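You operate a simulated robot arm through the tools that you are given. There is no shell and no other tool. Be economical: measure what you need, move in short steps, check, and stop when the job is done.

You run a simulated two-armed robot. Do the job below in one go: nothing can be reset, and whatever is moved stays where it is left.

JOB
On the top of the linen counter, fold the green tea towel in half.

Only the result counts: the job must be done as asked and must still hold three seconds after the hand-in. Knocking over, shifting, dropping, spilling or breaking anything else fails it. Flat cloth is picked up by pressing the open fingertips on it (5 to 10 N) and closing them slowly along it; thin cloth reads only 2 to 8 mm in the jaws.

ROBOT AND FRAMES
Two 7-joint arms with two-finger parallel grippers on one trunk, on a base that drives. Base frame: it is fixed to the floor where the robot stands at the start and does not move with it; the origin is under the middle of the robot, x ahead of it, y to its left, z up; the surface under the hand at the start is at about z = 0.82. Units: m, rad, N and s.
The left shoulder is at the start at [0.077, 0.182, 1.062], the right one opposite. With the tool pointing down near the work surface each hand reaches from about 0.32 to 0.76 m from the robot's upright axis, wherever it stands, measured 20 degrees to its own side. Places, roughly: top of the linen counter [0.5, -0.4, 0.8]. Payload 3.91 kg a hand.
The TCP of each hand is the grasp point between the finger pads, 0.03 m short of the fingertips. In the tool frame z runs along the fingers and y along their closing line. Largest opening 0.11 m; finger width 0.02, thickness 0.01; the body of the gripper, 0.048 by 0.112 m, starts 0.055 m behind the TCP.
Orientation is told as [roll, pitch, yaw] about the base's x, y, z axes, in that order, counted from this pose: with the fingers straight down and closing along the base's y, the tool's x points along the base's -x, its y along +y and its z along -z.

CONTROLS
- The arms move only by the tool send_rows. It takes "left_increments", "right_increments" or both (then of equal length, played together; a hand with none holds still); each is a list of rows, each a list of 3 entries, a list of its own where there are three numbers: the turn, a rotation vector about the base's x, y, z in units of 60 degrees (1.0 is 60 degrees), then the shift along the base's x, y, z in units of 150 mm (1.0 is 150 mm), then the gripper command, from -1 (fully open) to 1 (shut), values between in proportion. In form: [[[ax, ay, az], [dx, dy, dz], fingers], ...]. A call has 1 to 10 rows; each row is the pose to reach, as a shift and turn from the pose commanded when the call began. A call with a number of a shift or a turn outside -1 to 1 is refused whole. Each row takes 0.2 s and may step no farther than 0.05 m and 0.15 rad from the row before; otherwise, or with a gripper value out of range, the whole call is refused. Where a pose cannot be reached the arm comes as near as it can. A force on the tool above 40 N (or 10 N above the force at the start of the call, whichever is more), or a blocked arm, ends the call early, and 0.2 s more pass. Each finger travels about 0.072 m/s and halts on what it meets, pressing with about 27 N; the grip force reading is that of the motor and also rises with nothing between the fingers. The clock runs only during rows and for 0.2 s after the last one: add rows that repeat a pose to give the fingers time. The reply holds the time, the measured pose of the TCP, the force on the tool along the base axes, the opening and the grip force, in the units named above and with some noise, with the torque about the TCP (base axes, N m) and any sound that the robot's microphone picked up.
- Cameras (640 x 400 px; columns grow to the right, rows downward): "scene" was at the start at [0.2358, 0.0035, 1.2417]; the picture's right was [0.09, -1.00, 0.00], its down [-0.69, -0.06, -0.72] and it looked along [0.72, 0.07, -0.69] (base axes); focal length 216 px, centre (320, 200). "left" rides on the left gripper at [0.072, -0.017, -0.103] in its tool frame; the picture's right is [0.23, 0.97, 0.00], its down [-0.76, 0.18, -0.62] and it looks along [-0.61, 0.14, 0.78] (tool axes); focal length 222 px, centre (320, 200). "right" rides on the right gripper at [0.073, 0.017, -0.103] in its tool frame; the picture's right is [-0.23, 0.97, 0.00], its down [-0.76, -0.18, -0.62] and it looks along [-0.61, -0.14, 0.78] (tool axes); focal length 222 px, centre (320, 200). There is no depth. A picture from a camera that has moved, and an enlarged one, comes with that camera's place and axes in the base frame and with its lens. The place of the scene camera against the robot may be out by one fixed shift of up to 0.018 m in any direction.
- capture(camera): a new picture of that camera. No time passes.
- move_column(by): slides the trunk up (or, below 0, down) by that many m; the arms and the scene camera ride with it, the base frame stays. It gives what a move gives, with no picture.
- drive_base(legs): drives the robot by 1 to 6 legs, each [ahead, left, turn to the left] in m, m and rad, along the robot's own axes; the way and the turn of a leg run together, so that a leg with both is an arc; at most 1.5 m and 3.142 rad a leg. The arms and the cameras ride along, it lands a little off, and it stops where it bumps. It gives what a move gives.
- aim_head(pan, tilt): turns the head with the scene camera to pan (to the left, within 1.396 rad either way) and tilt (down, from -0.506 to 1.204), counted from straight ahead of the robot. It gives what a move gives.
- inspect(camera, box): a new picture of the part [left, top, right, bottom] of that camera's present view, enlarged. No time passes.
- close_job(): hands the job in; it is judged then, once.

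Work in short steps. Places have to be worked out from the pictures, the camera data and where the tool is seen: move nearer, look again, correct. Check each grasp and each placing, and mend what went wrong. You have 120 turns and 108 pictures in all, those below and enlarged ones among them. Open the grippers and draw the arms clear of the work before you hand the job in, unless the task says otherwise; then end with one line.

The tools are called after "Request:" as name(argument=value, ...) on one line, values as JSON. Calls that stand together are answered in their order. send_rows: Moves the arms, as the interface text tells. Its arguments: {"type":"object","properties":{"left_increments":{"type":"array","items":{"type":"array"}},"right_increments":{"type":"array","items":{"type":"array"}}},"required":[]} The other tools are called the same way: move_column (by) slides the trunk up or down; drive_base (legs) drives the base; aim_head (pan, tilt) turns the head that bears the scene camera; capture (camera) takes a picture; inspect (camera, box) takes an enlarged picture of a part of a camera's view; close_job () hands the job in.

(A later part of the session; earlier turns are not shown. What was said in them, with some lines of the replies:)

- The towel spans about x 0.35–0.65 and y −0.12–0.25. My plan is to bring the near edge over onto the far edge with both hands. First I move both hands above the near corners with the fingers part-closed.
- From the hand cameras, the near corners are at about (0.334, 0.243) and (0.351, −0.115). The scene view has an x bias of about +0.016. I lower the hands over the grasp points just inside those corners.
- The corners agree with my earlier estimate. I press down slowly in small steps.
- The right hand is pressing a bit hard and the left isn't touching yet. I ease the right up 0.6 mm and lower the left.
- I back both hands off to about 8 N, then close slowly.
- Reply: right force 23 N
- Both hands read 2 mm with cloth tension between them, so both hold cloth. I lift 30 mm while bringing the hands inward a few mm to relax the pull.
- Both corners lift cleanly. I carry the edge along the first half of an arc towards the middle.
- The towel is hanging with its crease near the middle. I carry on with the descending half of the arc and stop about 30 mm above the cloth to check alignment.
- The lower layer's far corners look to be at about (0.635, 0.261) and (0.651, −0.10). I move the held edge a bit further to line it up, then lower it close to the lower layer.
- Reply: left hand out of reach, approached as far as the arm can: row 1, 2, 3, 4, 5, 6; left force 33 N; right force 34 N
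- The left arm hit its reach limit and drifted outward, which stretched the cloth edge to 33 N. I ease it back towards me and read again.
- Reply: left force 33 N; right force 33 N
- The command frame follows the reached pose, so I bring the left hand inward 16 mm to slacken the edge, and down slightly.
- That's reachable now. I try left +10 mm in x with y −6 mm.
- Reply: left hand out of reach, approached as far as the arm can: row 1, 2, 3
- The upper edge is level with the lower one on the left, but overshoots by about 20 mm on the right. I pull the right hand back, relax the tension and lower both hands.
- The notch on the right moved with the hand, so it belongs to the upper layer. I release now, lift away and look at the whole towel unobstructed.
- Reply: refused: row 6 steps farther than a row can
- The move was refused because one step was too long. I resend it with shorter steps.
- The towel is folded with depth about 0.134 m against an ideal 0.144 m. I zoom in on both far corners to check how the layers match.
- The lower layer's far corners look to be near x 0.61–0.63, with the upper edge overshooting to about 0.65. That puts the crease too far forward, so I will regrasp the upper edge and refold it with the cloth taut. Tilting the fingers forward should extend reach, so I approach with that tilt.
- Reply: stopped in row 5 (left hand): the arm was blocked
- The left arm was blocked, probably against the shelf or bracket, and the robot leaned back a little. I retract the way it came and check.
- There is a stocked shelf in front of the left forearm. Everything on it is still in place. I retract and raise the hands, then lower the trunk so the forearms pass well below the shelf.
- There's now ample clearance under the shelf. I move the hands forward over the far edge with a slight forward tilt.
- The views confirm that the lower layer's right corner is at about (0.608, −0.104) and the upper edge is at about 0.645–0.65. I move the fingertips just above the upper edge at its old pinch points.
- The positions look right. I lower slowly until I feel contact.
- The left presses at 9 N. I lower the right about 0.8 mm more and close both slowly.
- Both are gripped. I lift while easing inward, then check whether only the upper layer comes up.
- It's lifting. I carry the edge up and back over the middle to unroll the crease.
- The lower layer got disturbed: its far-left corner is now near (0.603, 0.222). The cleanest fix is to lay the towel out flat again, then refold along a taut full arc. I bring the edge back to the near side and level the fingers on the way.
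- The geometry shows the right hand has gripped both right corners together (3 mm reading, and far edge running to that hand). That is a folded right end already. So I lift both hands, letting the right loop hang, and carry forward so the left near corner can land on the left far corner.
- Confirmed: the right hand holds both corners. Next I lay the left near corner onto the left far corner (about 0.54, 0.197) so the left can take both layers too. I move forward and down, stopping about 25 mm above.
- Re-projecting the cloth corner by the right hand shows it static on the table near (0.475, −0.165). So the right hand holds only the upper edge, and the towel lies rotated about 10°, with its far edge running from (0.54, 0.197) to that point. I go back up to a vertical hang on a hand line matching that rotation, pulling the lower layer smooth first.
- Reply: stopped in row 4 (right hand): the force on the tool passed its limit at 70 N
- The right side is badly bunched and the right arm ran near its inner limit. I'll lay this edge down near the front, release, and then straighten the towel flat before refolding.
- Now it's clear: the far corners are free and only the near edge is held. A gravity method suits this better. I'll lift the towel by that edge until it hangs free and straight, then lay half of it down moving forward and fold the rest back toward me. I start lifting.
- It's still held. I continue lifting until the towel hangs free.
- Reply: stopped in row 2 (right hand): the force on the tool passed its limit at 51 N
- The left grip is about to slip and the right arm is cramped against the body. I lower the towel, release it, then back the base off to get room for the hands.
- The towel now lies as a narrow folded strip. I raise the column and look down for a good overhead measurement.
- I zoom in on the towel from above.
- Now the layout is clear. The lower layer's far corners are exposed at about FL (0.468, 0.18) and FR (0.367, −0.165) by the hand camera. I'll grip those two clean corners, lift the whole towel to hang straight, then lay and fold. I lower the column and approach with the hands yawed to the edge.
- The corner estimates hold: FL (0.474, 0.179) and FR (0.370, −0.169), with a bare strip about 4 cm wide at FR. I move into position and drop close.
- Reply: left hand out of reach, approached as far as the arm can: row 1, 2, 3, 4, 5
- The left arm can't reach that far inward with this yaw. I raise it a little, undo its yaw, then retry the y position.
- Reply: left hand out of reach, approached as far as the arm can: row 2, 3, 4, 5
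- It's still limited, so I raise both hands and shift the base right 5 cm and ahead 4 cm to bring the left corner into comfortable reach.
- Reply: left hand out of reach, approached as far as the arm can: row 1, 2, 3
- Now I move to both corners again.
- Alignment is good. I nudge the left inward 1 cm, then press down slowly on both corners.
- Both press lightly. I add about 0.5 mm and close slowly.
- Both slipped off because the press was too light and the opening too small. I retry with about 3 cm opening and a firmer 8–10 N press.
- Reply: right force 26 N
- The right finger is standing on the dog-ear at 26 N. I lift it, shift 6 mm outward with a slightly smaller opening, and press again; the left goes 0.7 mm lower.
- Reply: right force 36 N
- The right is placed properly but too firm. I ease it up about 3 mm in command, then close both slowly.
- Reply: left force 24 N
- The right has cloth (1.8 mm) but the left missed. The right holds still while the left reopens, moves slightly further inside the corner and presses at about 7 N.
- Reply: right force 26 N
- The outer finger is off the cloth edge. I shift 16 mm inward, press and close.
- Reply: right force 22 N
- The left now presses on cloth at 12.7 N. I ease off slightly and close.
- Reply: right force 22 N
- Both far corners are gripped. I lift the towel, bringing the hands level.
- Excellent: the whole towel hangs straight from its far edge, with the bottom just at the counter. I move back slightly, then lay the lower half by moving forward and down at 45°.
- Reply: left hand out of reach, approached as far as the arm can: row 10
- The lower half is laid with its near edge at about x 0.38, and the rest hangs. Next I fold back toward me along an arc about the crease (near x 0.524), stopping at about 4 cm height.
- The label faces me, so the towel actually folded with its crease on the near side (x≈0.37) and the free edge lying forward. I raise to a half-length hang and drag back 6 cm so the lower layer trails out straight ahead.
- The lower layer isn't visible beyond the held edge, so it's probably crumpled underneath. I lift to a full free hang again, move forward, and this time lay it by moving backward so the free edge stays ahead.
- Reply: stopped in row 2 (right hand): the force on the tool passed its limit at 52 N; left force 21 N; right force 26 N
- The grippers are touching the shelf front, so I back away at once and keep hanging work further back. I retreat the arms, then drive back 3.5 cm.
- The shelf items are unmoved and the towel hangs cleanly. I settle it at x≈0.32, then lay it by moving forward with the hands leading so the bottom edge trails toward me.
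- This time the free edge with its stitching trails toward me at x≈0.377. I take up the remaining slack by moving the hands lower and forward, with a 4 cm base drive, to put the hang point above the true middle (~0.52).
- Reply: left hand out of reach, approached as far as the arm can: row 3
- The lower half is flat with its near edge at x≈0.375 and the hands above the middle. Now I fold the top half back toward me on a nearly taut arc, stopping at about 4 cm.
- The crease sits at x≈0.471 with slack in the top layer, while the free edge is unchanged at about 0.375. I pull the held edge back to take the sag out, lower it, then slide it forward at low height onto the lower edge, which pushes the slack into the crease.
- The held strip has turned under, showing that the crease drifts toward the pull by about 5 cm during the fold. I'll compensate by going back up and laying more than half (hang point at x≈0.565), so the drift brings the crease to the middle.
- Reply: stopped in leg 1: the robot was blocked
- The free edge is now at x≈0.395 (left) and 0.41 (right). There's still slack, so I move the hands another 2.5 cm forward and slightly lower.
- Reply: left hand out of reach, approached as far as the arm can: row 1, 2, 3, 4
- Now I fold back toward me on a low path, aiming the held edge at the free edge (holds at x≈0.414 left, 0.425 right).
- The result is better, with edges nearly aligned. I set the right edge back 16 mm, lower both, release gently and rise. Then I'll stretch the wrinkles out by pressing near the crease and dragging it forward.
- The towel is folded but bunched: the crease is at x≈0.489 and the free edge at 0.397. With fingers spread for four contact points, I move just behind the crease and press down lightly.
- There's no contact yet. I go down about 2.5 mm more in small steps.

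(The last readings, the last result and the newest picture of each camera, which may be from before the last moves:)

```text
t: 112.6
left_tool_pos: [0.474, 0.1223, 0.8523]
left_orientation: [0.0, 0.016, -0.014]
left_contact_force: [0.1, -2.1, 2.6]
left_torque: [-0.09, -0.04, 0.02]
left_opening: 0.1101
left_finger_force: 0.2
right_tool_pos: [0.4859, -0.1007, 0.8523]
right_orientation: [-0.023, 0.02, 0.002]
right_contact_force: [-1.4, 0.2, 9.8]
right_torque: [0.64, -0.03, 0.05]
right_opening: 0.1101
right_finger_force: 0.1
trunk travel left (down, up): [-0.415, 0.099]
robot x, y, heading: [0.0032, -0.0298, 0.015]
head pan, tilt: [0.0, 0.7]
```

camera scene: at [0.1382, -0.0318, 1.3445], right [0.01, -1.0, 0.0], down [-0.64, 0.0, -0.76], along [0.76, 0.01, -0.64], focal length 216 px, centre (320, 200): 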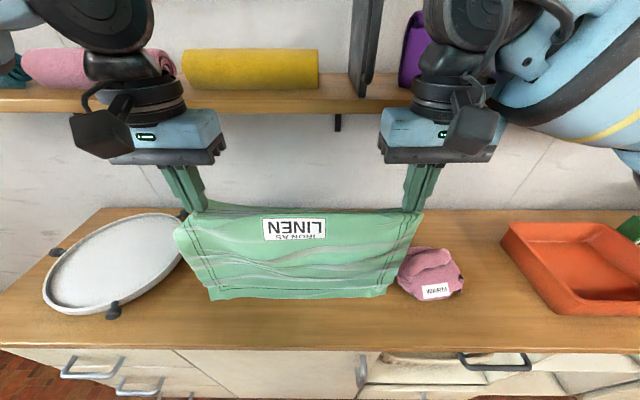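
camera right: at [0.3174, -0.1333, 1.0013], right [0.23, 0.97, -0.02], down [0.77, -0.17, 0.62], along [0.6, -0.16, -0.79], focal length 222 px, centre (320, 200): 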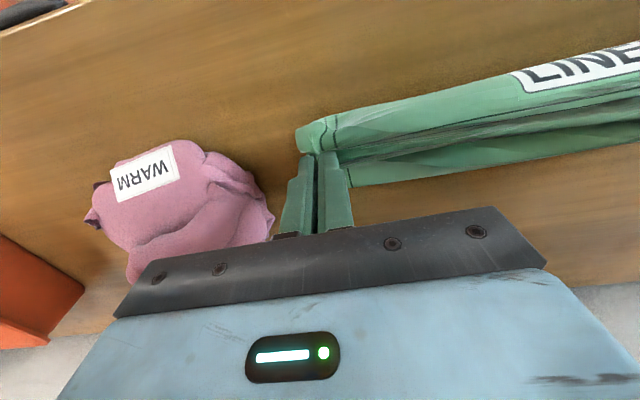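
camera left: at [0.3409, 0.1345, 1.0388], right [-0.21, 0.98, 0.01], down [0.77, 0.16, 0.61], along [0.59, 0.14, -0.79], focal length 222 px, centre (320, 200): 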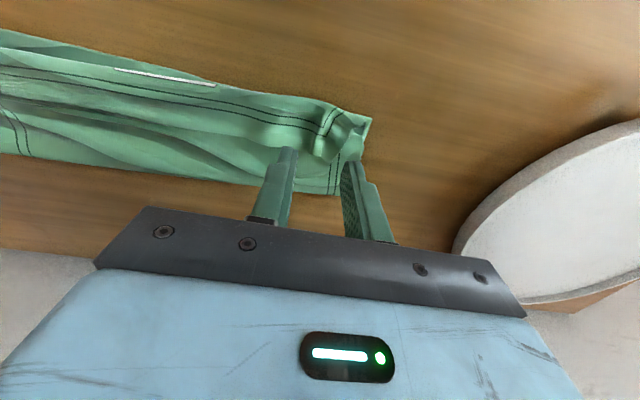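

Contact is made. I drag both forward 4.5 cm under light pressure, then lift.

Request:
send_rows(left_increments=[[[0, 0, 0], [0, 0, -0.005], -1], [[0, 0, 0], [0.05, 0, -0.006], -1], [[0, 0, 0], [0.1, 0, -0.006], -1], [[0, 0, 0], [0.15, 0, -0.006], -1], [[0, 0, 0], [0.2, 0, -0.006], -1], [[0, 0, 0], [0.25, 0, -0.006], -1], [[0, 0, 0], [0.3, 0, -0.006], -1], [[0, 0, 0], [0.3, 0, 0.1], -1], [[0, 0, 0], [0.3, 0, 0.3], -1], [[0, 0, 0], [0.3, 0, 0.5], -1]], right_increments=[[[0, 0, 0], [0, 0, 0], -1], [[0, 0, 0], [0.05, 0, 0], -1], [[0, 0, 0], [0.1, 0, 0], -1], [[0, 0, 0], [0.15, 0, 0], -1], [[0, 0, 0], [0.2, 0, 0], -1], [[0, 0, 0], [0.25, 0, 0], -1], [[0, 0, 0], [0.3, 0, 0], -1], [[0, 0, 0], [0.3, 0, 0.1], -1], [[0, 0, 0], [0.3, 0, 0.3], -1], [[0, 0, 0], [0.3, 0, 0.5], -1]])

Request:
inspect(camera="scene", box=[180, 190, 420, 340])

```text
t: 114.8
left_tool_pos: [0.5143, 0.1269, 0.925]
left_orientation: [0.001, 0.015, -0.014]
left_contact_force: [0.2, 0.0, 0.0]
left_torque: [-0.02, 0.02, -0.01]
left_opening: 0.1102
left_finger_force: 0.0
left hand out of reach, approached as far as the arm can: row 2, 3, 4, 5, 6, 7, 8, 9, 10
right_tool_pos: [0.5304, -0.0999, 0.928]
right_orientation: [-0.025, 0.023, 0.003]
right_contact_force: [-0.5, -0.7, 0.3]
right_torque: [0.01, 0.0, 0.06]
right_opening: 0.11
right_finger_force: 0.1
trunk travel left (down, up): [-0.415, 0.099]
robot x, y, heading: [0.0034, -0.0296, 0.007]
head pan, tilt: [0.0, 0.7]
```

```text
2.67 times, centred on (300, 265) of scene
camera zoom: at [0.2096, -0.0303, 1.3445], right [0.01, -1.0, 0.0], down [-0.64, -0.01, -0.77], along [0.77, 0.01, -0.64], focal length 577 px, centre (373, 27)
```

zoom: 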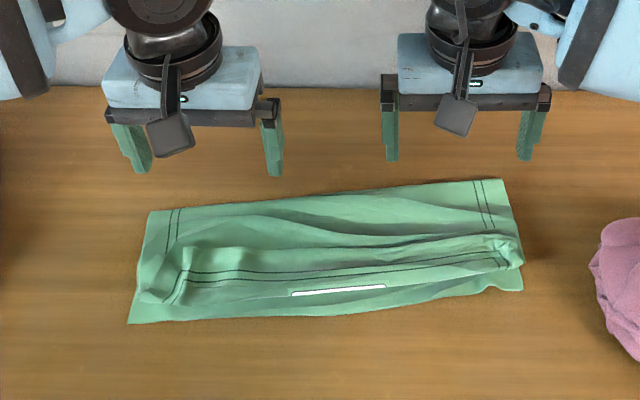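

The stretch worked well: it's about 11–12 cm deep now, and everything is visible. The only flaw is a 3–5 cm strip of the top layer's edge turned back on itself, with its edge at x≈0.48. I'll press lightly on that strip and sweep it toward me so it rolls out flat over the lower edge.

Request:
send_rows(left_increments=[[[0, 0, 0], [-0.18, -0.04, 0], -1], [[0, 0, 0], [-0.36, -0.08, -0.05], -1], [[0, 0, 0], [-0.36, -0.08, -0.2], -1], [[0, 0, 0], [-0.36, -0.08, -0.35], -1], [[0, 0, 0], [-0.36, -0.08, -0.44], -1], [[0, 0, 0], [-0.36, -0.08, -0.46], -1], [[0, 0, 0], [-0.36, -0.08, -0.472], -1]], right_increments=[[[0, 0, 0], [-0.18, 0, 0], -1], [[0, 0, 0], [-0.35, 0, -0.05], -1], [[0, 0, 0], [-0.35, 0, -0.2], -1], [[0, 0, 0], [-0.35, 0, -0.37], -1], [[0, 0, 0], [-0.35, 0, -0.46], -1], [[0, 0, 0], [-0.35, 0, -0.48], -1], [[0, 0, 0], [-0.35, 0, -0.492], -1]])

```text
t: 116.4
left_tool_pos: [0.4599, 0.1148, 0.8549]
left_orientation: [0.002, 0.017, -0.013]
left_contact_force: [0.3, -0.2, -0.2]
left_torque: [0.0, 0.0, 0.02]
left_opening: 0.1098
left_finger_force: 0.1
right_tool_pos: [0.4773, -0.1006, 0.8536]
right_orientation: [-0.024, 0.023, 0.0]
right_contact_force: [0.2, -1.7, 5.2]
right_torque: [0.23, 0.02, 0.0]
right_opening: 0.1096
right_finger_force: 0.1
trunk travel left (down, up): [-0.415, 0.099]
robot x, y, heading: [-0.0003, -0.0323, 0.01]
head pan, tilt: [0.0, 0.7]
```

The right is at 5 N. I bring the left down about 2.5 mm, then sweep both toward me about 6.5 cm and lift.

Request:
send_rows(left_increments=[[[0, 0, 0], [0, 0, -0.012], -1], [[0, 0, 0], [0, 0, -0.018], -1], [[0, 0, 0], [-0.07, 0, -0.018], -1], [[0, 0, 0], [-0.15, 0, -0.018], -1], [[0, 0, 0], [-0.23, 0, -0.018], -1], [[0, 0, 0], [-0.31, 0, -0.018], -1], [[0, 0, 0], [-0.38, 0, -0.018], -1], [[0, 0, 0], [-0.44, 0, -0.015], -1], [[0, 0, 0], [-0.46, 0, 0.1], -1], [[0, 0, 0], [-0.46, 0, 0.4], -1]], right_increments=[[[0, 0, 0], [0, 0, 0], -1], [[0, 0, 0], [0, 0, 0], -1], [[0, 0, 0], [-0.07, 0, 0], -1], [[0, 0, 0], [-0.14, 0, 0], -1], [[0, 0, 0], [-0.21, 0, 0], -1], [[0, 0, 0], [-0.28, 0, 0], -1], [[0, 0, 0], [-0.34, 0, 0], -1], [[0, 0, 0], [-0.4, 0, 0], -1], [[0, 0, 0], [-0.42, 0, 0.1], -1], [[0, 0, 0], [-0.42, 0, 0.4], -1]])

Request:
send_rows(left_increments=[[[0, 0, 0], [0.05, 0.25, 0.2], -1], [[0, 0, 0], [0.1, 0.5, 0.4], -1], [[0, 0, 0], [0.1, 0.75, 0.55], -1]], right_increments=[[[0, 0, 0], [0.05, -0.2, 0.2], -1], [[0, 0, 0], [0.1, -0.4, 0.4], -1], [[0, 0, 0], [0.1, -0.6, 0.55], -1]])

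Request:
inspect(camera="scene", box=[180, 190, 420, 340])

```text
t: 118.6
left_tool_pos: [0.3908, 0.1128, 0.9148]
left_orientation: [0.003, 0.016, -0.015]
left_contact_force: [0.3, -0.8, -1.4]
left_torque: [0.0, -0.03, -0.02]
left_opening: 0.11
left_finger_force: 0.0
right_tool_pos: [0.4157, -0.0995, 0.9136]
right_orientation: [-0.024, 0.024, 0.003]
right_contact_force: [0.2, -0.6, 0.4]
right_torque: [-0.02, -0.02, 0.02]
right_opening: 0.1102
right_finger_force: 0.0
trunk travel left (down, up): [-0.415, 0.099]
robot x, y, heading: [0.0004, -0.0293, 0.011]
head pan, tilt: [0.0, 0.7]
```

```text
t: 119.4
left_tool_pos: [0.4073, 0.2246, 1.0003]
left_orientation: [0.004, 0.018, -0.014]
left_contact_force: [0.0, -0.7, -0.2]
left_torque: [0.0, -0.02, 0.0]
left_opening: 0.1098
left_finger_force: 0.1
right_tool_pos: [0.4287, -0.1923, 0.9977]
right_orientation: [-0.026, 0.024, 0.003]
right_contact_force: [-0.6, 0.3, 0.8]
right_torque: [0.0, -0.02, 0.01]
right_opening: 0.1099
right_finger_force: 0.1
trunk travel left (down, up): [-0.415, 0.099]
robot x, y, heading: [0.0008, -0.0311, 0.013]
head pan, tilt: [0.0, 0.7]
```

```text
2.67 times, centred on (300, 265) of scene
camera zoom: at [0.2084, -0.0304, 1.3446], right [0.01, -1.0, 0.0], down [-0.64, -0.01, -0.77], along [0.77, 0.01, -0.64], focal length 577 px, centre (373, 27)
```

zoom: 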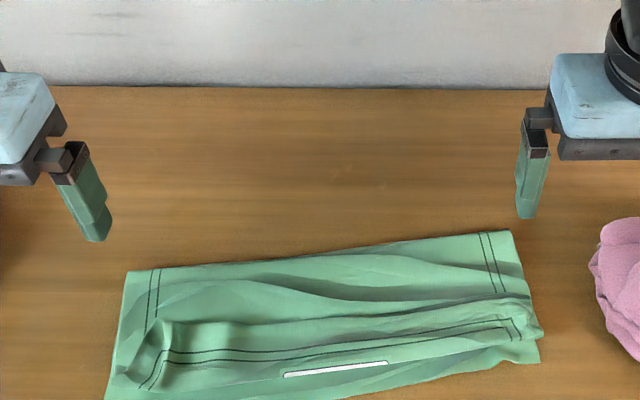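

The sweep slid the whole bundle about 4.5 cm toward me rather than unrolling the strip. I'll pinch the strip's own edge (about x 0.408 left, 0.4325 right), pull it flat past the lower edge, then re-stretch the crease forward. First I back the base off 8 cm for room.

Request:
drive_base(legs=[[-0.08, 0, 0]])

Request:
send_rows(left_increments=[[[0, 0, 0], [0.15, -0.2, 0], -0.4], [[0, 0, 0], [0.3, -0.4, -0.1], 0.1], [[0, 0, 0], [0.467, -0.6, -0.25], 0.45], [[0, 0, 0], [0.467, -0.63, -0.5], 0.45], [[0, 0, 0], [0.467, -0.63, -0.7], 0.45], [[0, 0, 0], [0.467, -0.63, -0.867], 0.45], [[0, 0, 0], [0.467, -0.63, -0.867], 0.45]], right_increments=[[[0, 0, 0], [0.15, 0.12, 0], -0.4], [[0, 0, 0], [0.32, 0.25, -0.1], 0.1], [[0, 0, 0], [0.48, 0.38, -0.25], 0.45], [[0, 0, 0], [0.48, 0.38, -0.5], 0.45], [[0, 0, 0], [0.48, 0.38, -0.7], 0.45], [[0, 0, 0], [0.48, 0.38, -0.853], 0.45], [[0, 0, 0], [0.48, 0.38, -0.853], 0.45]])

Request:
capture(camera="left")

```text
t: 120.4
left_tool_pos: [0.3306, 0.2255, 0.9998]
left_orientation: [0.003, 0.017, -0.014]
left_contact_force: [-0.9, -0.1, 0.0]
left_torque: [0.0, 0.02, 0.0]
left_opening: 0.11
left_finger_force: 0.2
right_tool_pos: [0.3514, -0.193, 0.9988]
right_orientation: [-0.025, 0.023, 0.002]
right_contact_force: [-0.1, -0.7, -0.2]
right_torque: [0.0, -0.04, -0.04]
right_opening: 0.11
right_finger_force: 0.1
trunk travel left (down, up): [-0.415, 0.099]
robot x, y, heading: [-0.0796, -0.0342, 0.01]
head pan, tilt: [0.0, 0.7]
```

```text
t: 122.0
left_tool_pos: [0.3993, 0.1299, 0.8695]
left_orientation: [0.004, 0.018, -0.015]
left_contact_force: [0.2, 0.0, -0.8]
left_torque: [0.02, 0.0, 0.0]
left_opening: 0.0301
left_finger_force: 0.0
right_tool_pos: [0.4243, -0.1343, 0.8684]
right_orientation: [-0.025, 0.025, 0.002]
right_contact_force: [0.0, -0.2, 0.5]
right_torque: [0.0, -0.04, -0.01]
right_opening: 0.0302
right_finger_force: 0.0
trunk travel left (down, up): [-0.415, 0.099]
robot x, y, heading: [-0.0724, -0.029, 0.011]
head pan, tilt: [0.0, 0.7]
```

```text
1 pictures are left
camera left: at [0.3295, 0.1146, 0.9737], right [-0.21, 0.98, 0.01], down [0.77, 0.17, 0.61], along [0.6, 0.14, -0.79], focal length 222 px, centre (320, 200)
```

left: 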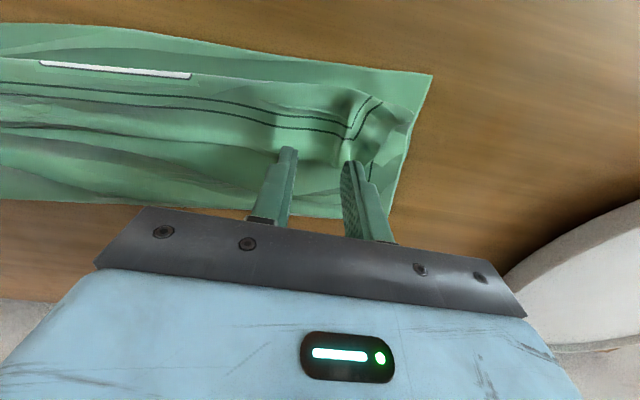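

The strip edge is at x≈0.400 here with stitching at 0.381, so I shift 12 mm toward me to get on the strip, then press.

Request:
send_rows(left_increments=[[[0, 0, 0], [-0.08, -0.04, 0], 0.45], [[0, 0, 0], [-0.08, -0.04, -0.06], 0.45], [[0, 0, 0], [-0.08, -0.04, -0.095], 0.45], [[0, 0, 0], [-0.08, -0.04, -0.107], 0.45], [[0, 0, 0], [-0.08, -0.04, -0.113], 0.45]], right_increments=[[[0, 0, 0], [-0.083, 0.02, 0], 0.45], [[0, 0, 0], [-0.083, 0.02, -0.055], 0.45], [[0, 0, 0], [-0.083, 0.02, -0.085], 0.45], [[0, 0, 0], [-0.083, 0.02, -0.097], 0.45], [[0, 0, 0], [-0.083, 0.02, -0.104], 0.45]])

```text
t: 123.2
left_tool_pos: [0.3878, 0.1248, 0.8523]
left_orientation: [0.003, 0.015, -0.013]
left_contact_force: [-1.9, 0.3, 5.8]
left_torque: [0.03, 0.01, -0.02]
left_opening: 0.0304
left_finger_force: 0.1
right_tool_pos: [0.4105, -0.1334, 0.8537]
right_orientation: [-0.025, 0.022, 0.002]
right_contact_force: [1.2, 0.1, 0.7]
right_torque: [-0.01, 0.03, 0.04]
right_opening: 0.0304
right_finger_force: 0.1
trunk travel left (down, up): [-0.415, 0.099]
robot x, y, heading: [-0.0762, -0.0317, 0.011]
head pan, tilt: [0.0, 0.7]
```

The left is at 6 N and the right needs about 1.3 mm more. I lower it and close both slowly.

Request:
send_rows(left_increments=[[[0, 0, 0], [0, 0, -0.001], 0.45], [[0, 0, 0], [0, 0, -0.001], 0.45], [[0, 0, 0], [0, 0, -0.001], 0.53], [[0, 0, 0], [0, 0, -0.001], 0.61], [[0, 0, 0], [0, 0, -0.001], 0.69], [[0, 0, 0], [0, 0, -0.001], 0.77], [[0, 0, 0], [0, 0, -0.001], 0.85], [[0, 0, 0], [0, 0, -0.001], 0.93], [[0, 0, 0], [0, 0, -0.001], 1.0], [[0, 0, 0], [0, 0, -0.001], 1.0]], right_increments=[[[0, 0, 0], [0, 0, -0.006], 0.45], [[0, 0, 0], [0, 0, -0.01], 0.45], [[0, 0, 0], [0, 0, -0.011], 0.53], [[0, 0, 0], [0, 0, -0.011], 0.61], [[0, 0, 0], [0, 0, -0.011], 0.69], [[0, 0, 0], [0, 0, -0.011], 0.77], [[0, 0, 0], [0, 0, -0.011], 0.85], [[0, 0, 0], [0, 0, -0.011], 0.93], [[0, 0, 0], [0, 0, -0.011], 1.0], [[0, 0, 0], [0, 0, -0.011], 1.0]])

```text
t: 125.4
left_tool_pos: [0.3862, 0.123, 0.853]
left_orientation: [0.005, 0.016, -0.014]
left_contact_force: [-1.0, -4.9, 8.0]
left_torque: [-0.14, -0.06, -0.02]
left_opening: 0.0024
left_finger_force: 26.8
right_tool_pos: [0.4113, -0.1332, 0.8531]
right_orientation: [-0.023, 0.023, 0.001]
right_contact_force: [0.6, 5.0, 8.8]
right_torque: [0.12, -0.06, 0.08]
right_opening: 0.0063
right_finger_force: 27.3
trunk travel left (down, up): [-0.415, 0.099]
robot x, y, heading: [-0.0736, -0.0312, 0.011]
head pan, tilt: [0.0, 0.7]
```

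The right reads 6.3 mm, which means too many layers. I reopen it, shift 25 mm inward away from the dog-ear, and press lightly again.

Request:
send_rows(right_increments=[[[0, 0, 0], [0, 0, 0], 0.8], [[0, 0, 0], [0, 0, 0], 0.6], [[0, 0, 0], [0, 0, 0.02], 0.5], [[0, 0, 0], [0, 0, 0.1], 0.5], [[0, 0, 0], [-0.01, 0.167, 0.1], 0.5], [[0, 0, 0], [-0.01, 0.167, 0.03], 0.5], [[0, 0, 0], [-0.01, 0.167, 0.008], 0.5], [[0, 0, 0], [-0.01, 0.167, 0.0], 0.5]])

```text
t: 127.2
left_tool_pos: [0.3875, 0.1232, 0.8519]
left_orientation: [0.004, 0.016, -0.015]
left_contact_force: [-0.6, -0.6, 11.1]
left_torque: [0.01, -0.03, 0.03]
left_opening: 0.0019
left_finger_force: 26.9
right_tool_pos: [0.4102, -0.1079, 0.8546]
right_orientation: [-0.024, 0.022, 0.002]
right_contact_force: [-0.5, -1.4, 4.1]
right_torque: [0.03, 0.02, 0.02]
right_opening: 0.0273
right_finger_force: 0.1
trunk travel left (down, up): [-0.415, 0.099]
robot x, y, heading: [-0.0771, -0.0275, 0.009]
head pan, tilt: [0.0, 0.7]
```

The right presses at 4 N. I add 0.3 mm and close slowly.

Request:
send_rows(right_increments=[[[0, 0, 0], [0, 0, -0.002], 0.5], [[0, 0, 0], [0, 0, -0.002], 0.57], [[0, 0, 0], [0, 0, -0.002], 0.64], [[0, 0, 0], [0, 0, -0.002], 0.71], [[0, 0, 0], [0, 0, -0.002], 0.78], [[0, 0, 0], [0, 0, -0.002], 0.85], [[0, 0, 0], [0, 0, -0.002], 0.92], [[0, 0, 0], [0, 0, -0.002], 1.0], [[0, 0, 0], [0, 0, -0.002], 1.0]])

```text
t: 129.2
left_tool_pos: [0.3867, 0.1239, 0.8527]
left_orientation: [0.002, 0.015, -0.015]
left_contact_force: [0.4, -8.0, 10.3]
left_torque: [-0.2, -0.07, 0.02]
left_opening: 0.0023
left_finger_force: 27.3
right_tool_pos: [0.4086, -0.1066, 0.8526]
right_orientation: [-0.022, 0.022, 0.0]
right_contact_force: [-1.1, 10.1, 2.6]
right_torque: [0.33, 0.0, 0.02]
right_opening: 0.0021
right_finger_force: 26.9
trunk travel left (down, up): [-0.415, 0.099]
robot x, y, heading: [-0.0741, -0.0319, 0.01]
head pan, tilt: [0.0, 0.7]
```

Both now hold about 2 mm. I lift slightly, pull the edge back past the lower edge, lower and release.

Request:
send_rows(left_increments=[[[0, 0, 0], [0, -0.02, 0.1], 1], [[0, 0, 0], [-0.08, -0.02, 0.25], 1], [[0, 0, 0], [-0.2, -0.02, 0.3], 1], [[0, 0, 0], [-0.33, -0.02, 0.3], 1], [[0, 0, 0], [-0.46, -0.02, 0.25], 1], [[0, 0, 0], [-0.58, -0.02, 0.15], 1], [[0, 0, 0], [-0.58, -0.02, 0.05], 1], [[0, 0, 0], [-0.58, -0.02, 0.02], 1]], right_increments=[[[0, 0, 0], [0, 0.02, 0.1], 1], [[0, 0, 0], [-0.07, 0.02, 0.25], 1], [[0, 0, 0], [-0.17, 0.02, 0.3], 1], [[0, 0, 0], [-0.28, 0.02, 0.3], 1], [[0, 0, 0], [-0.39, 0.02, 0.25], 1], [[0, 0, 0], [-0.49, 0.02, 0.15], 1], [[0, 0, 0], [-0.49, 0.02, 0.05], 1], [[0, 0, 0], [-0.49, 0.02, 0.02], 1]])

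```text
t: 131.0
left_tool_pos: [0.3009, 0.1206, 0.8557]
left_orientation: [0.004, 0.019, -0.015]
left_contact_force: [0.9, -4.1, 1.0]
left_torque: [-0.12, -0.01, -0.01]
left_opening: 0.0023
left_finger_force: 26.4
right_tool_pos: [0.3358, -0.1058, 0.8553]
right_orientation: [-0.025, 0.024, 0.002]
right_contact_force: [-1.2, 3.6, 0.4]
right_torque: [0.09, 0.03, 0.07]
right_opening: 0.0023
right_finger_force: 27.6
trunk travel left (down, up): [-0.415, 0.099]
robot x, y, heading: [-0.0795, -0.031, 0.012]
head pan, tilt: [0.0, 0.7]
```

I release, lift, and move over with spread fingers to just behind the crease (x≈0.425 left, 0.47 right).

Request:
send_rows(left_increments=[[[0, 0, 0], [0, 0, 0], 0.8], [[0, 0, 0], [0, 0, 0], 0.6], [[0, 0, 0], [0, 0, 0], 0.45], [[0, 0, 0], [0, 0, 0.15], 0.45], [[0, 0, 0], [0, 0, 0.4], 0.2], [[0, 0, 0], [0.25, 0, 0.45], -0.4], [[0, 0, 0], [0.5, 0, 0.45], -1], [[0, 0, 0], [0.75, 0, 0.35], -1], [[0, 0, 0], [0.827, -0.03, 0.15], -1], [[0, 0, 0], [0.827, -0.03, 0.03], -1]], right_increments=[[[0, 0, 0], [0, 0, 0], 0.8], [[0, 0, 0], [0, 0, 0], 0.6], [[0, 0, 0], [0, 0, 0], 0.45], [[0, 0, 0], [0, 0, 0.15], 0.45], [[0, 0, 0], [0, 0, 0.4], 0.2], [[0, 0, 0], [0.27, 0, 0.45], -0.4], [[0, 0, 0], [0.54, 0, 0.45], -1], [[0, 0, 0], [0.8, 0, 0.35], -1], [[0, 0, 0], [0.894, 0, 0.15], -1], [[0, 0, 0], [0.894, 0, 0.03], -1]])

Request:
send_rows(left_increments=[[[0, 0, 0], [0, 0, -0.02], -1], [[0, 0, 0], [0, 0, -0.035], -1], [[0, 0, 0], [0, 0, -0.045], -1]], right_increments=[[[0, 0, 0], [0, 0, -0.02], -1], [[0, 0, 0], [0, 0, -0.035], -1], [[0, 0, 0], [0, 0, -0.045], -1]])

```text
t: 133.2
left_tool_pos: [0.418, 0.1278, 0.8633]
left_orientation: [0.001, 0.018, -0.014]
left_contact_force: [0.9, 0.0, 0.4]
left_torque: [0.01, 0.02, 0.01]
left_opening: 0.1099
left_finger_force: 0.2
left hand out of reach, approached as far as the arm can: row 9, 10
right_tool_pos: [0.4704, -0.1043, 0.8615]
right_orientation: [-0.026, 0.025, 0.003]
right_contact_force: [0.3, 0.1, -1.0]
right_torque: [0.03, -0.03, 0.03]
right_opening: 0.11
right_finger_force: 0.1
trunk travel left (down, up): [-0.415, 0.099]
robot x, y, heading: [-0.0751, -0.028, 0.014]
head pan, tilt: [0.0, 0.7]
```

```text
t: 134.0
left_tool_pos: [0.4163, 0.1296, 0.8566]
left_orientation: [0.0, 0.016, -0.014]
left_contact_force: [-0.2, 0.4, 1.5]
left_torque: [-0.14, -0.02, -0.02]
left_opening: 0.1098
left_finger_force: 0.0
right_tool_pos: [0.4695, -0.1044, 0.8538]
right_orientation: [-0.025, 0.024, 0.002]
right_contact_force: [0.7, -0.7, -0.7]
right_torque: [0.0, 0.01, -0.02]
right_opening: 0.1104
right_finger_force: 0.0
trunk travel left (down, up): [-0.415, 0.099]
robot x, y, heading: [-0.0757, -0.0311, 0.014]
head pan, tilt: [0.0, 0.7]
```

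The left arm is near its limit here, so I'll press lightly and use the base to do the forward drag.

Request:
send_rows(left_increments=[[[0, 0, 0], [0, 0, -0.012], -1], [[0, 0, 0], [0, 0, -0.024], -1], [[0, 0, 0], [0, 0, -0.03], -1]], right_increments=[[[0, 0, 0], [0, 0, -0.007], -1], [[0, 0, 0], [0, 0, -0.013], -1], [[0, 0, 0], [0, 0, -0.017], -1]])

```text
t: 134.8
left_tool_pos: [0.4165, 0.1315, 0.8531]
left_orientation: [0.002, 0.018, -0.015]
left_contact_force: [-0.4, -0.2, -1.0]
left_torque: [0.03, 0.01, 0.03]
left_opening: 0.11
left_finger_force: 0.1
left hand out of reach, approached as far as the arm can: row 3
right_tool_pos: [0.4702, -0.1056, 0.8515]
right_orientation: [-0.023, 0.024, 0.002]
right_contact_force: [1.6, -0.2, 3.8]
right_torque: [0.24, -0.08, -0.06]
right_opening: 0.1099
right_finger_force: 0.1
trunk travel left (down, up): [-0.415, 0.099]
robot x, y, heading: [-0.078, -0.0324, 0.015]
head pan, tilt: [0.0, 0.7]
```

The right is touching at 4 N. I shift the left slightly back and down to get contact.

Request:
send_rows(left_increments=[[[0, 0, 0], [-0.03, 0.01, -0.006], -1], [[0, 0, 0], [-0.03, 0.01, -0.012], -1]], right_increments=[[[0, 0, 0], [0, 0, -0.002], -1], [[0, 0, 0], [0, 0, -0.002], -1]])

```text
t: 135.4
left_tool_pos: [0.4111, 0.1334, 0.8531]
left_orientation: [-0.001, 0.016, -0.015]
left_contact_force: [0.3, -1.1, 0.8]
left_torque: [-0.04, -0.01, 0.03]
left_opening: 0.1102
left_finger_force: 0.0
right_tool_pos: [0.4707, -0.1044, 0.8514]
right_orientation: [-0.022, 0.022, 0.001]
right_contact_force: [1.5, 0.6, 7.4]
right_torque: [0.5, -0.14, -0.15]
right_opening: 0.1101
right_finger_force: 0.0
trunk travel left (down, up): [-0.415, 0.099]
robot x, y, heading: [-0.0745, -0.0272, 0.012]
head pan, tilt: [0.0, 0.7]
```

Request:
send_rows(left_increments=[[[0, 0, 0], [0, 0, -0.006], -1], [[0, 0, 0], [0, 0, -0.011], -1]])

```text
t: 136.0
left_tool_pos: [0.4103, 0.1322, 0.8523]
left_orientation: [0.002, 0.017, -0.013]
left_contact_force: [-0.1, -0.8, 7.7]
left_torque: [-0.45, -0.01, -0.04]
left_opening: 0.1101
left_finger_force: 0.0
right_tool_pos: [0.4701, -0.1051, 0.8523]
right_orientation: [-0.023, 0.022, -0.001]
right_contact_force: [3.6, 2.3, 8.7]
right_torque: [0.62, -0.22, -0.29]
right_opening: 0.11
right_finger_force: 0.0
trunk travel left (down, up): [-0.415, 0.099]
robot x, y, heading: [-0.0755, -0.0272, 0.009]
head pan, tilt: [0.0, 0.7]
```

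Both press at about 8 N. I drive forward 4.5 cm to stretch the crease ahead, then lift the hands straight up.

Request:
drive_base(legs=[[0.045, 0, 0]])

Request:
send_rows(left_increments=[[[0, 0, 0], [0, 0, 0.1], -1], [[0, 0, 0], [0, 0, 0.35], -1], [[0, 0, 0], [-0.1, 0.2, 0.6], -1], [[0, 0, 0], [-0.2, 0.45, 0.75], -1], [[0, 0, 0], [-0.3, 0.7, 0.85], -1]], right_increments=[[[0, 0, 0], [0, 0, 0.1], -1], [[0, 0, 0], [0, 0, 0.35], -1], [[0, 0, 0], [-0.1, -0.15, 0.6], -1], [[0, 0, 0], [-0.2, -0.35, 0.75], -1], [[0, 0, 0], [-0.3, -0.5, 0.85], -1]])

Request:
inspect(camera="scene", box=[170, 190, 430, 360])

```text
t: 137.0
left_tool_pos: [0.4541, 0.1319, 0.852]
left_orientation: [0.0, 0.017, -0.015]
left_contact_force: [0.7, 0.0, 2.4]
left_torque: [-0.1, 0.0, 0.02]
left_opening: 0.1101
left_finger_force: 0.0
right_tool_pos: [0.5086, -0.1017, 0.8515]
right_orientation: [-0.022, 0.031, 0.009]
right_contact_force: [-1.0, 0.9, -0.6]
right_torque: [-0.02, 0.01, -0.03]
right_opening: 0.11
right_finger_force: 0.0
trunk travel left (down, up): [-0.415, 0.099]
robot x, y, heading: [-0.0362, -0.0257, 0.013]
head pan, tilt: [0.0, 0.7]
stopped in leg 1: the force on the tool passed its limit at 43 N (the readings are from after the stop); the commanded pose is now the measured one
```

```text
refused: row 3 steps farther than a row can; nothing moved
```

```text
2.35 times, centred on (300, 275) of scene
camera zoom: at [0.1738, -0.0311, 1.3443], right [0.01, -1.0, 0.0], down [-0.64, -0.01, -0.76], along [0.76, 0.01, -0.64], focal length 509 px, centre (367, 24)
```

zoom: 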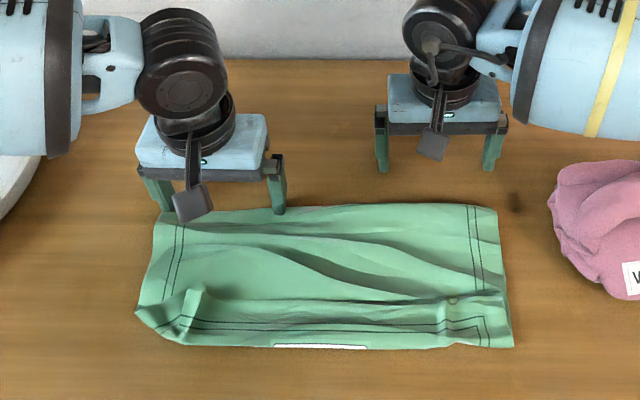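

The towel is now a neat rectangle about 13 × 36 cm (half of 29 × 36), with the top edge within about 2 cm of the lower edge. I'm out of pictures, so I lift the hands straight up and withdraw clear.

Request:
send_rows(left_increments=[[[0, 0, 0], [0, 0, 0.1], -1], [[0, 0, 0], [0, 0, 0.3], -1], [[0, 0, 0], [0, 0, 0.5], -1], [[0, 0, 0], [-0.05, 0.15, 0.65], -1], [[0, 0, 0], [-0.1, 0.35, 0.75], -1], [[0, 0, 0], [-0.15, 0.55, 0.85], -1]], right_increments=[[[0, 0, 0], [0, 0, 0.1], -1], [[0, 0, 0], [0, 0, 0.3], -1], [[0, 0, 0], [0, 0, 0.5], -1], [[0, 0, 0], [-0.15, -0.05, 0.65], -1], [[0, 0, 0], [-0.35, -0.15, 0.75], -1], [[0, 0, 0], [-0.55, -0.25, 0.85], -1]])

Request:
drive_base(legs=[[-0.1, 0, 0]])

```text
t: 138.4
left_tool_pos: [0.4318, 0.2127, 0.9779]
left_orientation: [0.003, 0.016, -0.015]
left_contact_force: [-0.2, -0.9, -0.6]
left_torque: [0.01, -0.03, -0.04]
left_opening: 0.11
left_finger_force: 0.0
right_tool_pos: [0.4223, -0.1392, 0.9804]
right_orientation: [-0.021, 0.033, 0.011]
right_contact_force: [-0.5, -0.7, 0.0]
right_torque: [-0.01, 0.0, 0.01]
right_opening: 0.1102
right_finger_force: 0.0
trunk travel left (down, up): [-0.415, 0.099]
robot x, y, heading: [-0.0359, -0.0305, 0.014]
head pan, tilt: [0.0, 0.7]
```

```text
t: 139.6
left_tool_pos: [0.3326, 0.2112, 0.9783]
left_orientation: [0.003, 0.018, -0.017]
left_contact_force: [-0.4, -0.1, 0.0]
left_torque: [0.0, -0.02, 0.0]
left_opening: 0.1099
left_finger_force: 0.1
right_tool_pos: [0.3247, -0.1412, 0.9802]
right_orientation: [-0.021, 0.031, 0.009]
right_contact_force: [0.1, 0.4, 0.5]
right_torque: [0.02, -0.02, -0.02]
right_opening: 0.11
right_finger_force: 0.0
trunk travel left (down, up): [-0.415, 0.099]
robot x, y, heading: [-0.132, -0.0283, 0.004]
head pan, tilt: [0.0, 0.7]
```

The grippers are open and clear of the towel, with no contact force, so I hand the job in.

Request:
close_job()

```text
The job is handed in.
```

I folded the green tea towel roughly in half on the linen counter and handed the job in, but the fold is not clean: in my last picture, about 4 cm of the top layer's near edge was still turned back on itself, the left near corner was bunched and slightly raised, and the top edge lay an estimated 1–2 cm from the lower one. The folded piece measured about 13 × 36 cm, from 29 × 36 cm flat. Both arms pushed against the shelf front during the work and the base was stopped once as blocked. The shelf items looked unmoved when last in view, after the pushes but before the blocked stop. I used my last picture before withdrawing the hands, so the final state is unconfirmed.
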